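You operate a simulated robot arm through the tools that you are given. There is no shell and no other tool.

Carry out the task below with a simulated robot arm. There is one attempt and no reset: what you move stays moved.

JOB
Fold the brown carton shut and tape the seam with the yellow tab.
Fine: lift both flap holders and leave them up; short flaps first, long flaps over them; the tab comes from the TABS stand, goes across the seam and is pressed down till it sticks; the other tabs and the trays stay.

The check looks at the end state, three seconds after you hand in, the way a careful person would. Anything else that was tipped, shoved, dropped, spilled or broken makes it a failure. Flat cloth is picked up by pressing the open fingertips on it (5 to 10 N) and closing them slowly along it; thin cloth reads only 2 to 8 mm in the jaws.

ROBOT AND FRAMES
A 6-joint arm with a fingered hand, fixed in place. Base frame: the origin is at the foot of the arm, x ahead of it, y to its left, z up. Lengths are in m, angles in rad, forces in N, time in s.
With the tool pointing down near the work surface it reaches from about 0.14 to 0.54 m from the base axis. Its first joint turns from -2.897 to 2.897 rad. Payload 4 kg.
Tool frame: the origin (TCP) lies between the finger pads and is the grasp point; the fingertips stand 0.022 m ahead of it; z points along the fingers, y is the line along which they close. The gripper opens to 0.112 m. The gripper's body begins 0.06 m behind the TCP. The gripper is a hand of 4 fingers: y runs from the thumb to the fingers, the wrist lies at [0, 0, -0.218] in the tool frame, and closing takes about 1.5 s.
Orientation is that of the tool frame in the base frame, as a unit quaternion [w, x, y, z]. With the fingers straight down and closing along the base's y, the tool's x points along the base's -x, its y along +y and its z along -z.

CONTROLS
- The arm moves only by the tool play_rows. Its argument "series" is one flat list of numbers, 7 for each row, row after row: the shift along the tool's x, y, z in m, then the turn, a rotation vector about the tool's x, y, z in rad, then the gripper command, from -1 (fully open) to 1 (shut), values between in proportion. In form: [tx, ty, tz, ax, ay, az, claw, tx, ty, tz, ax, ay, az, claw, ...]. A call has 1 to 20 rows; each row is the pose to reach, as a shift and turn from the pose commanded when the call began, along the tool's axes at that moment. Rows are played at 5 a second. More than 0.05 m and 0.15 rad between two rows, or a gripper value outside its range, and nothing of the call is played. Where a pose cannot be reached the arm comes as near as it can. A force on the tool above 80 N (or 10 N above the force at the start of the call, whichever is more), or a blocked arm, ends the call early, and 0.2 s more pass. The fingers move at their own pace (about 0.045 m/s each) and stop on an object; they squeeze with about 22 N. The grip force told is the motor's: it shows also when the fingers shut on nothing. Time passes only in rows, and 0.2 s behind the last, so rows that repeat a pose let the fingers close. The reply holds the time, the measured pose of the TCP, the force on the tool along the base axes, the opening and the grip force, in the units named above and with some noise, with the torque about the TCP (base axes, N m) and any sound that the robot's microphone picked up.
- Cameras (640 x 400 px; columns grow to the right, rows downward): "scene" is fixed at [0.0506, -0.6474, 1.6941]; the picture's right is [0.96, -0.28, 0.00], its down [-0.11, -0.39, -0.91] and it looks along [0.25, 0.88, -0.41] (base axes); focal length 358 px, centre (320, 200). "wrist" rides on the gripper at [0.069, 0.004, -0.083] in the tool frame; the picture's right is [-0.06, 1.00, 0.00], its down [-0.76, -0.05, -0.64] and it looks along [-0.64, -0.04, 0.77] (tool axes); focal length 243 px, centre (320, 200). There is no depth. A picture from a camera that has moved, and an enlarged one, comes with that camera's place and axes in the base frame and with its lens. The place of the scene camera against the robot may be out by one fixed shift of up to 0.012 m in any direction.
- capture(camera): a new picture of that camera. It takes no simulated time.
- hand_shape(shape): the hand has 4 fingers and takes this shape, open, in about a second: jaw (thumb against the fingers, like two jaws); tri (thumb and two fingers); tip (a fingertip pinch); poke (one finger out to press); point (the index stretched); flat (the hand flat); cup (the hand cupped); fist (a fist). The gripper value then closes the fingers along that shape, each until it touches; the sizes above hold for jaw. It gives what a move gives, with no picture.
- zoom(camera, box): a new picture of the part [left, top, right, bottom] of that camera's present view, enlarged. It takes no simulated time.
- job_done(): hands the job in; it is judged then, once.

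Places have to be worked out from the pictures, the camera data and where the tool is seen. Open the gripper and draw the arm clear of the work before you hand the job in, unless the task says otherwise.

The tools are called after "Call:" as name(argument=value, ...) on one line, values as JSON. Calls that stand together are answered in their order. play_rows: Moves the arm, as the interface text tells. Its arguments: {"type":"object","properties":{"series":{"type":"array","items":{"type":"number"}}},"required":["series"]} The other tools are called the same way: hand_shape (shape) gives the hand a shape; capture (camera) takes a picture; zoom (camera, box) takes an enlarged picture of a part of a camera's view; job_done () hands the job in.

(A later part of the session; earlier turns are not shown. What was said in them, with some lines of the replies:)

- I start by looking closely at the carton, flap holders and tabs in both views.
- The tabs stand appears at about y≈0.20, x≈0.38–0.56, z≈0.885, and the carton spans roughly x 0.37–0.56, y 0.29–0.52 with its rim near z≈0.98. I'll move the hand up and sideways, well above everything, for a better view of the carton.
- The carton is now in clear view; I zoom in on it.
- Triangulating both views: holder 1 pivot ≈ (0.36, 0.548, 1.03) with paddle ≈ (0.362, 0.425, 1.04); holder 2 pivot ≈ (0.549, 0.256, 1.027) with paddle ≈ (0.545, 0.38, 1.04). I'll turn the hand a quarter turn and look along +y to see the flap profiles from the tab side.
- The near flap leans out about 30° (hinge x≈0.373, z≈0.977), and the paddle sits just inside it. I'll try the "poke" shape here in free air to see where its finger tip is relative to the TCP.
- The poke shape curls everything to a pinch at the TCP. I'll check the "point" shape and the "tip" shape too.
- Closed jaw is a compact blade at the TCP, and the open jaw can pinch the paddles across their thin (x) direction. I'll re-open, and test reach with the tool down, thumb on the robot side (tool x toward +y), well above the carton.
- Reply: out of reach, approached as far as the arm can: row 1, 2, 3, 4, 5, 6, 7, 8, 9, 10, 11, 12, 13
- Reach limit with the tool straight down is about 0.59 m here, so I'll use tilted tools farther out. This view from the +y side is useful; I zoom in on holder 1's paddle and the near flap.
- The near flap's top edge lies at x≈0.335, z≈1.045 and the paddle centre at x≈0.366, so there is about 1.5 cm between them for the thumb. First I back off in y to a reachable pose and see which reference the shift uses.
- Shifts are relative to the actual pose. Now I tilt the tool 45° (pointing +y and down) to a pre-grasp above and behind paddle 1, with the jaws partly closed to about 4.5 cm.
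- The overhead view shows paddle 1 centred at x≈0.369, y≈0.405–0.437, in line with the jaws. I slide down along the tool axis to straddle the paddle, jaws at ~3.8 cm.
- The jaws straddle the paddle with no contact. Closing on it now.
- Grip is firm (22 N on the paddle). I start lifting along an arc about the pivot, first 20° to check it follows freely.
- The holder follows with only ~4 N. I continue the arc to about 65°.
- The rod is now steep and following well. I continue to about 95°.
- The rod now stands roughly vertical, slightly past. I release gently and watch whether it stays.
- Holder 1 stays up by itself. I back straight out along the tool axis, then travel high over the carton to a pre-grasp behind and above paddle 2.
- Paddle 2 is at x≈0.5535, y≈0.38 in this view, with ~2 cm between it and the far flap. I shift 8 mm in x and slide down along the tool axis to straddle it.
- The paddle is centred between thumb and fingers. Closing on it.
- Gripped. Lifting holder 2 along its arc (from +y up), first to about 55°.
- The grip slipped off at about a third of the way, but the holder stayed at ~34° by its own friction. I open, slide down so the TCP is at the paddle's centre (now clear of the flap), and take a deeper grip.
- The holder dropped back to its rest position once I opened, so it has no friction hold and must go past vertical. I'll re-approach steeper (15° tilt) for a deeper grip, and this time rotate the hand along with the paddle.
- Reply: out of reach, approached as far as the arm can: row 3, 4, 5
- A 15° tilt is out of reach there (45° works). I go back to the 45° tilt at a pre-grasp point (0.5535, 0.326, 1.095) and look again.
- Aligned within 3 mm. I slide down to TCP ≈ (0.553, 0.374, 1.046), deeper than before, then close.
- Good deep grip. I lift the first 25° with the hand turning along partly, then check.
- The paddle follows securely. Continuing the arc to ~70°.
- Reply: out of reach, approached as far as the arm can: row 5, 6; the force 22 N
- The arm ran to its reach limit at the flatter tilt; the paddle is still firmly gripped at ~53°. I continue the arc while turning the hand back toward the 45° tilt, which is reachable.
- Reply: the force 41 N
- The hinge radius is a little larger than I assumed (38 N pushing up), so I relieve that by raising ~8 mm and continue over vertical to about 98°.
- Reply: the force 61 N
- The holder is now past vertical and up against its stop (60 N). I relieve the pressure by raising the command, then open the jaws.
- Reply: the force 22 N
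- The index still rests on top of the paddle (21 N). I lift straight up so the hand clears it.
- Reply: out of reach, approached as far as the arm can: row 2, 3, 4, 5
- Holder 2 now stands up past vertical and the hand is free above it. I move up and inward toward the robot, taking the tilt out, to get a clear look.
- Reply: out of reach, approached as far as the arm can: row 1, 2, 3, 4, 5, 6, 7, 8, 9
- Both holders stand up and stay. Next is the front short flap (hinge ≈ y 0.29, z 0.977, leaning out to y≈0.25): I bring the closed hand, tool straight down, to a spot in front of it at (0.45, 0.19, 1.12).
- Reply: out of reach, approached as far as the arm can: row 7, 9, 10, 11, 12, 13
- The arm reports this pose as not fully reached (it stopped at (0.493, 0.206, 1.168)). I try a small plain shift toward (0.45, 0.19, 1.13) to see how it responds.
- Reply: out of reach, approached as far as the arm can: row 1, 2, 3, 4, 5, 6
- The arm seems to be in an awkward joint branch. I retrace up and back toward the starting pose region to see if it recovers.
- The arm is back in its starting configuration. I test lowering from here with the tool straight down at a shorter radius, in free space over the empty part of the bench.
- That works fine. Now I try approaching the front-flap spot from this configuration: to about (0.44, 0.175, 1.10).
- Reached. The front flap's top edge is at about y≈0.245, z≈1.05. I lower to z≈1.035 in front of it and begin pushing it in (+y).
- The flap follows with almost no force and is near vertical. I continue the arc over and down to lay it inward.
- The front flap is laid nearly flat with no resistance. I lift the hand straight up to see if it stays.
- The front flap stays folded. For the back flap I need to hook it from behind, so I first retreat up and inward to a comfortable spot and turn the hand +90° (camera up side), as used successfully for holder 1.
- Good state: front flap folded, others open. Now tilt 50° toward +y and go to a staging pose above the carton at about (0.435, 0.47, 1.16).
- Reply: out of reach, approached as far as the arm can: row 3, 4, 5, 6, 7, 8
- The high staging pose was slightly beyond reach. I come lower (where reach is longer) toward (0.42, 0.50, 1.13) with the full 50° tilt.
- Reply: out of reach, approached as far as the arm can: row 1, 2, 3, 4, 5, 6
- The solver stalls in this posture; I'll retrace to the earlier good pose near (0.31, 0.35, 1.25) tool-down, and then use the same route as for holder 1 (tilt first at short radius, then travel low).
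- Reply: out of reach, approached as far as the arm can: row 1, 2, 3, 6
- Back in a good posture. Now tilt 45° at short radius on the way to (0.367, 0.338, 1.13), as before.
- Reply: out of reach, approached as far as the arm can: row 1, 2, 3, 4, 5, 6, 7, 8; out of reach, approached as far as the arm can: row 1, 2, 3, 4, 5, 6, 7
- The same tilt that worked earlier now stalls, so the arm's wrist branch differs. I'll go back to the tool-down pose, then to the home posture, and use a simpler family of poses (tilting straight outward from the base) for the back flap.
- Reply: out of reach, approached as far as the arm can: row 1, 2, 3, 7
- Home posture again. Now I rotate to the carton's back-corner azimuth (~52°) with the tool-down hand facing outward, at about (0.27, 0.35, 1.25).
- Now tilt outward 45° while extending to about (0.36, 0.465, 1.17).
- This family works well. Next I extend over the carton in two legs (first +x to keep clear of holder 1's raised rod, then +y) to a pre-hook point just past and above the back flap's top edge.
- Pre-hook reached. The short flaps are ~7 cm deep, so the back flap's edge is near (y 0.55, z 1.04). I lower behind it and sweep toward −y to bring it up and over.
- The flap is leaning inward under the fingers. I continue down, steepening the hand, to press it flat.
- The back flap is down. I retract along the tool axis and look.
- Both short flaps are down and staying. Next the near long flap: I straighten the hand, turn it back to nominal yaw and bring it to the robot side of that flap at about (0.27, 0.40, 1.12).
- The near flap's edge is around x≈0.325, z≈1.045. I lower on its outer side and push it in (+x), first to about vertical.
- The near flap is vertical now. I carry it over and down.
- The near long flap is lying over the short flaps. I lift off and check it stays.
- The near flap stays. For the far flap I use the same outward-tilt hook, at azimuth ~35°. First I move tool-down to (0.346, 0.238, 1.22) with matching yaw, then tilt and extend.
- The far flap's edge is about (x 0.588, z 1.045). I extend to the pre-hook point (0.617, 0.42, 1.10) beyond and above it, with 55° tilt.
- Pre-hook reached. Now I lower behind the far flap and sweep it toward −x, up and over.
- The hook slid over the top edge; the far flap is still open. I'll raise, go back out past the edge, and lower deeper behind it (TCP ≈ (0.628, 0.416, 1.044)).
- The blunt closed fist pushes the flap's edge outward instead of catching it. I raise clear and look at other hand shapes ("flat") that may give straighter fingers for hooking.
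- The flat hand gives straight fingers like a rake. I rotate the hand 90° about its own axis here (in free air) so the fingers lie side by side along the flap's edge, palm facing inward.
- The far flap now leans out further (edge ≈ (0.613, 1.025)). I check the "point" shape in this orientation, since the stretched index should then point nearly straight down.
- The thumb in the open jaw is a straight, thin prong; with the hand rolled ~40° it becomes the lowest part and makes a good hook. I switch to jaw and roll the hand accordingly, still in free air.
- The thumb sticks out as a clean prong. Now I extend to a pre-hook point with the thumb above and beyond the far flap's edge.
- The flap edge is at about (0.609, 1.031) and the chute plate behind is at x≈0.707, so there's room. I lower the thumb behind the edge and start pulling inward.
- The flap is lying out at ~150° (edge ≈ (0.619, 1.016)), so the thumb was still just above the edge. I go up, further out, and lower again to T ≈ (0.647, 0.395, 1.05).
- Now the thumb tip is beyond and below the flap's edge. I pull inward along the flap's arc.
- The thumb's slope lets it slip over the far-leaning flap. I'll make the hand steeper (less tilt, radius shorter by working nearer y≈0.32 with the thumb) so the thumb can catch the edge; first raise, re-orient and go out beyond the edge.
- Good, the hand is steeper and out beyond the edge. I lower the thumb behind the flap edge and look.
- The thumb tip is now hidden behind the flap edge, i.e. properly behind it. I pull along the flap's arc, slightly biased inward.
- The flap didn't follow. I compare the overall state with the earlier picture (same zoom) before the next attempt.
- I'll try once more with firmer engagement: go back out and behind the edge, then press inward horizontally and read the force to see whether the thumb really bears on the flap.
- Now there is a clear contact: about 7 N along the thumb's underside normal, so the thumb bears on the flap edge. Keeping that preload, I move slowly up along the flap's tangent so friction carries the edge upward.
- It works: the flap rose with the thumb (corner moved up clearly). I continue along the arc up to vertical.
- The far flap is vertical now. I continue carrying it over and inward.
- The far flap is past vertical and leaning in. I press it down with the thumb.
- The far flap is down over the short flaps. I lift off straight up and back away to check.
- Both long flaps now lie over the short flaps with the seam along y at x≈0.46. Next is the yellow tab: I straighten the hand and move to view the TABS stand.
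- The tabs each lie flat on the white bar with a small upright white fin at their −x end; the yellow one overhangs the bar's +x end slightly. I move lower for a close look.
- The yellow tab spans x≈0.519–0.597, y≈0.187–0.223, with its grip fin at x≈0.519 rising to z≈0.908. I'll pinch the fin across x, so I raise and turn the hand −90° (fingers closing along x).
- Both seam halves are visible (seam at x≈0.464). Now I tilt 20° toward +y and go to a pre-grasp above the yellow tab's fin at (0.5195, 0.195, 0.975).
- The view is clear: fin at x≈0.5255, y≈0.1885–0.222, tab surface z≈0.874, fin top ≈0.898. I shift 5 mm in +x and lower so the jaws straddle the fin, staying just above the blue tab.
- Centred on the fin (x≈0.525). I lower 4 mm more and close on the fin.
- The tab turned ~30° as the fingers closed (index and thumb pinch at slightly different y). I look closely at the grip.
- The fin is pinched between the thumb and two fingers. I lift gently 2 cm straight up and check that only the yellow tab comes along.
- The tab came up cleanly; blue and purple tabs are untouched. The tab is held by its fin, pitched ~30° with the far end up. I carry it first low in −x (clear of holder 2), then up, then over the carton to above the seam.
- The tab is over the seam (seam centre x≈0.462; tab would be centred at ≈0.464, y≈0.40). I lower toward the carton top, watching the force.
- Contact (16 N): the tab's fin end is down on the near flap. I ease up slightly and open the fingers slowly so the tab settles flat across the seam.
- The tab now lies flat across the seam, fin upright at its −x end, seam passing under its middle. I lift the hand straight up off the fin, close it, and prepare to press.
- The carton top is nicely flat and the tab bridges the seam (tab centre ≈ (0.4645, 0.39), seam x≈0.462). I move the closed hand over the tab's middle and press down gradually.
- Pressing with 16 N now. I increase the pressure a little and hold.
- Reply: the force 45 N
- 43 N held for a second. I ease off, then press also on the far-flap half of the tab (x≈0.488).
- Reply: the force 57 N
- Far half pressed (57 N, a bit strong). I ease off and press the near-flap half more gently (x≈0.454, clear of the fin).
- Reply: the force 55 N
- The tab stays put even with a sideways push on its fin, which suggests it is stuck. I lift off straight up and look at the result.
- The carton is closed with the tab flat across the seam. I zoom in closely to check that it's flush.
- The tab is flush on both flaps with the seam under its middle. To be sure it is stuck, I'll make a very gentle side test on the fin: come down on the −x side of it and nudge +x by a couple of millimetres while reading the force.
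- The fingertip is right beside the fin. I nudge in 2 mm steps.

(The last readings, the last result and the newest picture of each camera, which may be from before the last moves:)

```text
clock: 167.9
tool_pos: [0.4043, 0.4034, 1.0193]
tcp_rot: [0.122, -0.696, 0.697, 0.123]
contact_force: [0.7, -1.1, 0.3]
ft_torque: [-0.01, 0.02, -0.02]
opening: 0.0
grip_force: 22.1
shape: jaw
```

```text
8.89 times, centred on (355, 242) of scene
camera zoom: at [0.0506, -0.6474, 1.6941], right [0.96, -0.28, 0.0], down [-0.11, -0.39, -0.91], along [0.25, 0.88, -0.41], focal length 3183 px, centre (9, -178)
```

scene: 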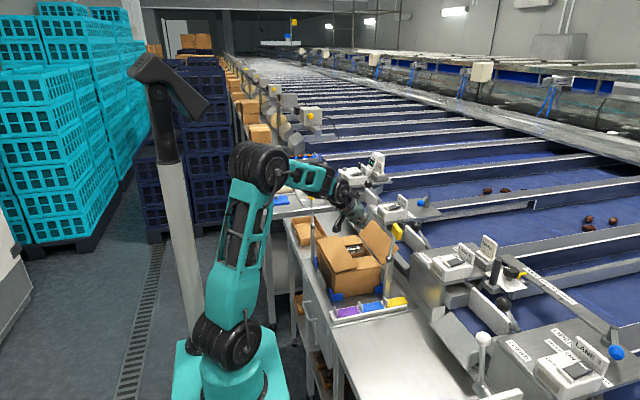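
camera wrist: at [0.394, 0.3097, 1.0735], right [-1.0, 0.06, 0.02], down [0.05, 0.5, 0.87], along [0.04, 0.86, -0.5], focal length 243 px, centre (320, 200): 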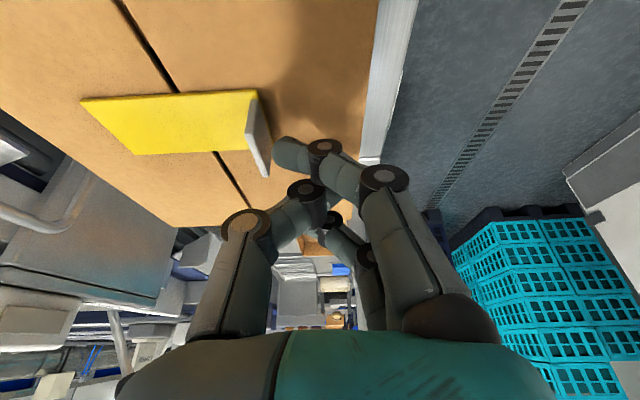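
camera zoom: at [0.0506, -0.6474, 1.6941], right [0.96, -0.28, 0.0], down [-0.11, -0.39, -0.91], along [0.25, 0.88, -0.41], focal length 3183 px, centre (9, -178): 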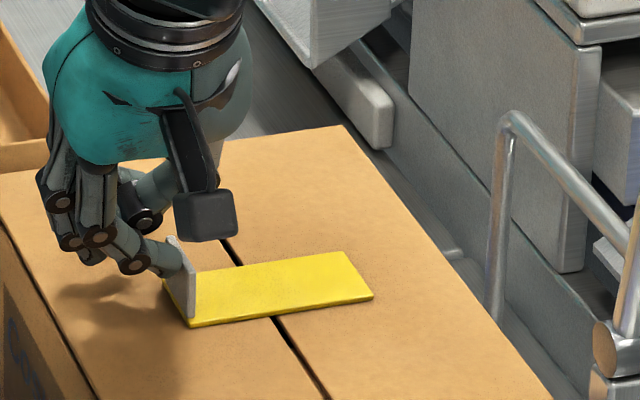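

Call:
play_rows(series=[0, -0.0015, 0, 0, 0, 0, 1, 0, -0.003, 0, 0, 0, 0, 1, 0, -0.004, 0, 0, 0, 0, 1])

Call:
zoom(camera="scene", box=[325, 220, 385, 265])

```text
clock: 168.7
tool_pos: [0.409, 0.4026, 1.0176]
tcp_rot: [-0.121, 0.697, -0.696, -0.123]
contact_force: [-3.3, 0.5, 1.2]
ft_torque: [-0.02, 0.07, -0.08]
opening: 0.0
grip_force: 22.4
shape: jaw
```

```text
8.89 times, centred on (355, 242) of scene
camera zoom: at [0.0506, -0.6474, 1.6941], right [0.96, -0.28, 0.0], down [-0.11, -0.39, -0.91], along [0.25, 0.88, -0.41], focal length 3183 px, centre (9, -178)
```

zoom: 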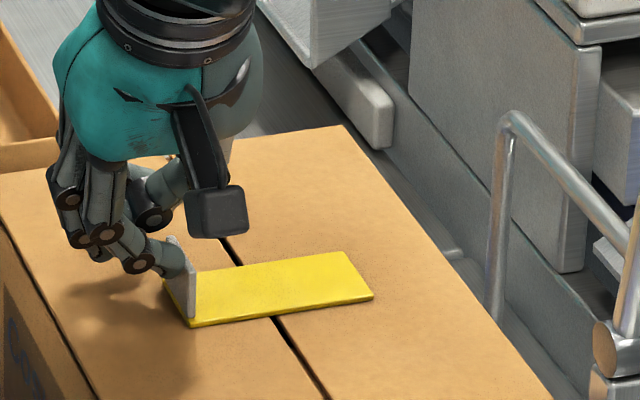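

The fin resists with over 3 N and the tab has not moved at all: it is stuck. I back off, rise, and retreat to the home posture with the hand opened.

Call:
play_rows(series=[0, 0.006, 0, 0, 0, 0, 1, 0, 0.015, 0, 0, 0, 0, 1, -0.0103, 0.015, -0.0282, 0, 0, 0, 1, -0.0239, 0.015, -0.0658, 0, 0, 0, 1, -0.0376, 0.02, -0.1034, 0, 0, 0, 1, -0.0513, 0.03, -0.141, 0, 0, 0, 1, -0.0581, 0.04, -0.1786, 0, 0, 0, 0.5, -0.0581, 0.05, -0.2, 0, 0.07, 0, 0, -0.0581, 0.06, -0.21, 0, 0.14, 0, -0.5, -0.0581, 0.07, -0.215, 0, 0.21, 0, -1, -0.0581, 0.08, -0.215, 0, 0.28, 0, -1, -0.0581, 0.08, -0.215, 0, 0.349, 0, -1])

Call:
capture(camera="scene")

Call:
capture(camera="wrist")

```text
clock: 171.3
tool_pos: [0.3341, 0.375, 1.2372]
tcp_rot: [-0.008, 0.707, -0.707, -0.004]
contact_force: [-0.3, -0.3, -0.6]
ft_torque: [0.02, 0.01, -0.04]
opening: 0.0957
grip_force: 0.0
shape: jaw
out of reach, approached as far as the arm can: row 10, 11, 12
```

```text
taken
```

scene: 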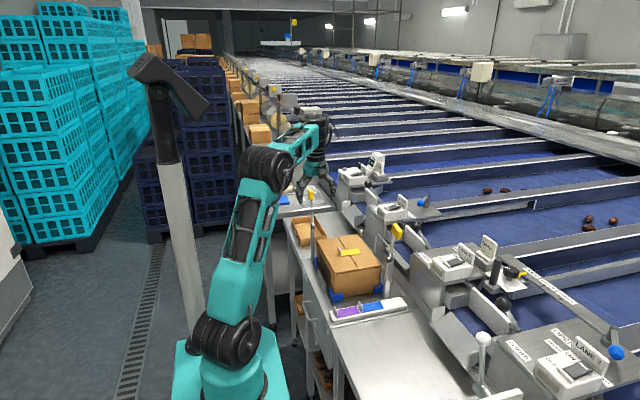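

```text
taken
camera wrist: at [0.3295, 0.3046, 1.3189], right [-1.0, 0.06, -0.01], down [0.04, 0.75, 0.65], along [0.05, 0.65, -0.76], focal length 243 px, centre (320, 200)
```

wrist: 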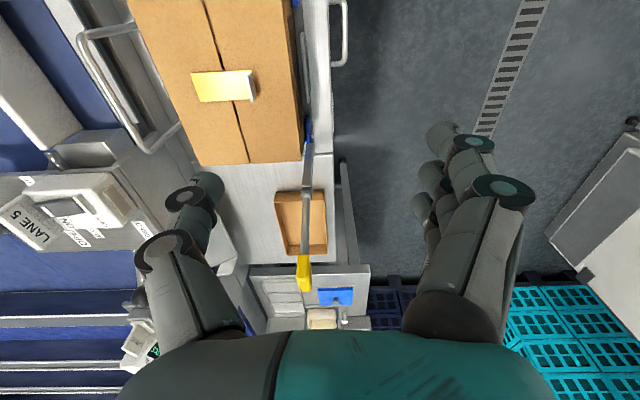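

Everything looks right. I return the arm fully to its starting posture, open-handed, clear of the work.

Call:
play_rows(series=[0.02, 0.003, -0.008, 0, 0, 0.131, -1, 0.04, 0.006, -0.016, 0, 0, 0.262, -1, 0.06, 0.009, -0.024, 0, 0, 0.393, -1, 0.08, 0.012, -0.032, 0, 0, 0.524, -1, 0.1, 0.015, -0.04, 0, 0, 0.655, -1, 0.12, 0.018, -0.048, 0, 0, 0.785, -1, 0.14, 0.021, -0.056, 0, 0, 0.916, -1, 0.16, 0.024, -0.064, 0, 0, 1.047, -1, 0.18, 0.027, -0.072, 0, 0, 1.178, -1, 0.2, 0.03, -0.08, 0, 0, 1.309, -1, 0.215, 0.032, -0.088, 0, 0, 1.44, -1, 0.225, 0.034, -0.093, 0, 0, 1.571, -1, 0.225, 0.034, -0.093, 0, 0, 1.571, -1])

Call:
zoom(camera="scene", box=[280, 170, 440, 330])

Call:
capture(camera="wrist")

```text
clock: 174.1
tool_pos: [0.3002, 0.1511, 1.3301]
tcp_rot: [-0.001, 0.001, 1.0, 0.0]
contact_force: [0.6, 0.0, -0.2]
ft_torque: [0.02, -0.01, 0.02]
opening: 0.1121
grip_force: 0.0
shape: jaw
```

```text
2.50 times, centred on (360, 250) of scene
camera zoom: at [0.0506, -0.6474, 1.6941], right [0.96, -0.28, 0.0], down [-0.11, -0.39, -0.91], along [0.25, 0.88, -0.41], focal length 895 px, centre (220, 75)
```

zoom: 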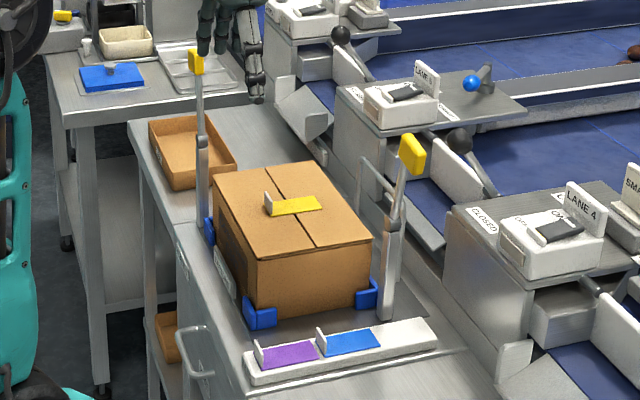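

```text
taken
camera wrist: at [0.2318, 0.1563, 1.4146], right [0.07, 1.0, 0.0], down [0.77, -0.05, 0.64], along [0.64, -0.04, -0.77], focal length 243 px, centre (320, 200)
```

wrist: 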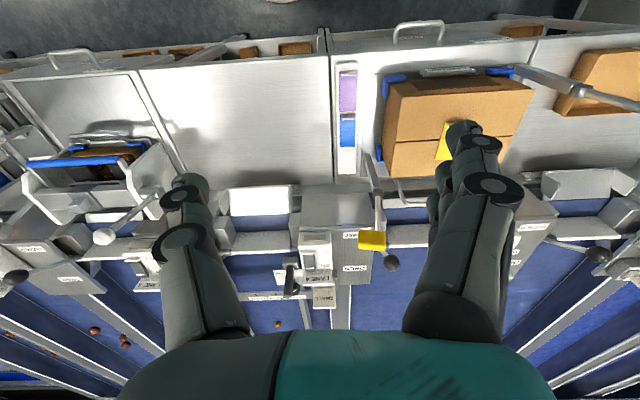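

Both holders stand up, all four flaps are folded with the long ones on top, the yellow tab is stuck across the seam, and the purple and blue tabs are in place. The gripper is open and the arm is clear, so I hand the job in.

Call:
job_done()

```text
The job is handed in.
```

I folded the carton shut and taped its seam with the yellow tab, then handed the job in. I haven't seen the check's verdict.

What the last pictures and readings showed:

- **Flap holders:** both are lifted past vertical and stay up on their own.
- **Flaps:** the two short flaps are folded first, with the two long flaps over them. The top is flat with only a thin seam gap.
- **Yellow tab:** it lies flat across the seam, which passes under its middle. I pressed it in three places, with 43 to 57 N. Afterwards a push of about 3 N on its fin did not move it, so I judge it stuck.
- **Everything else:** the purple and blue tabs are still on the TABS stand. Nothing else appears shoved or tipped. The trays are shut inside the carton, so I couldn't see them at the end, but the hand never went in.

Three things went less smoothly:

- **Holder 2:** it slipped out of the grip on the first try and dropped back to its rest, so I lifted it again with a deeper grip.
- **Far long flap:** my first attempts pushed it further open, and it took several tries to hook and fold it.
- **Pressing force:** 43 to 57 N was more than I intended. I saw no damage to the carton.

The gripper is open and the arm is back at its starting position.
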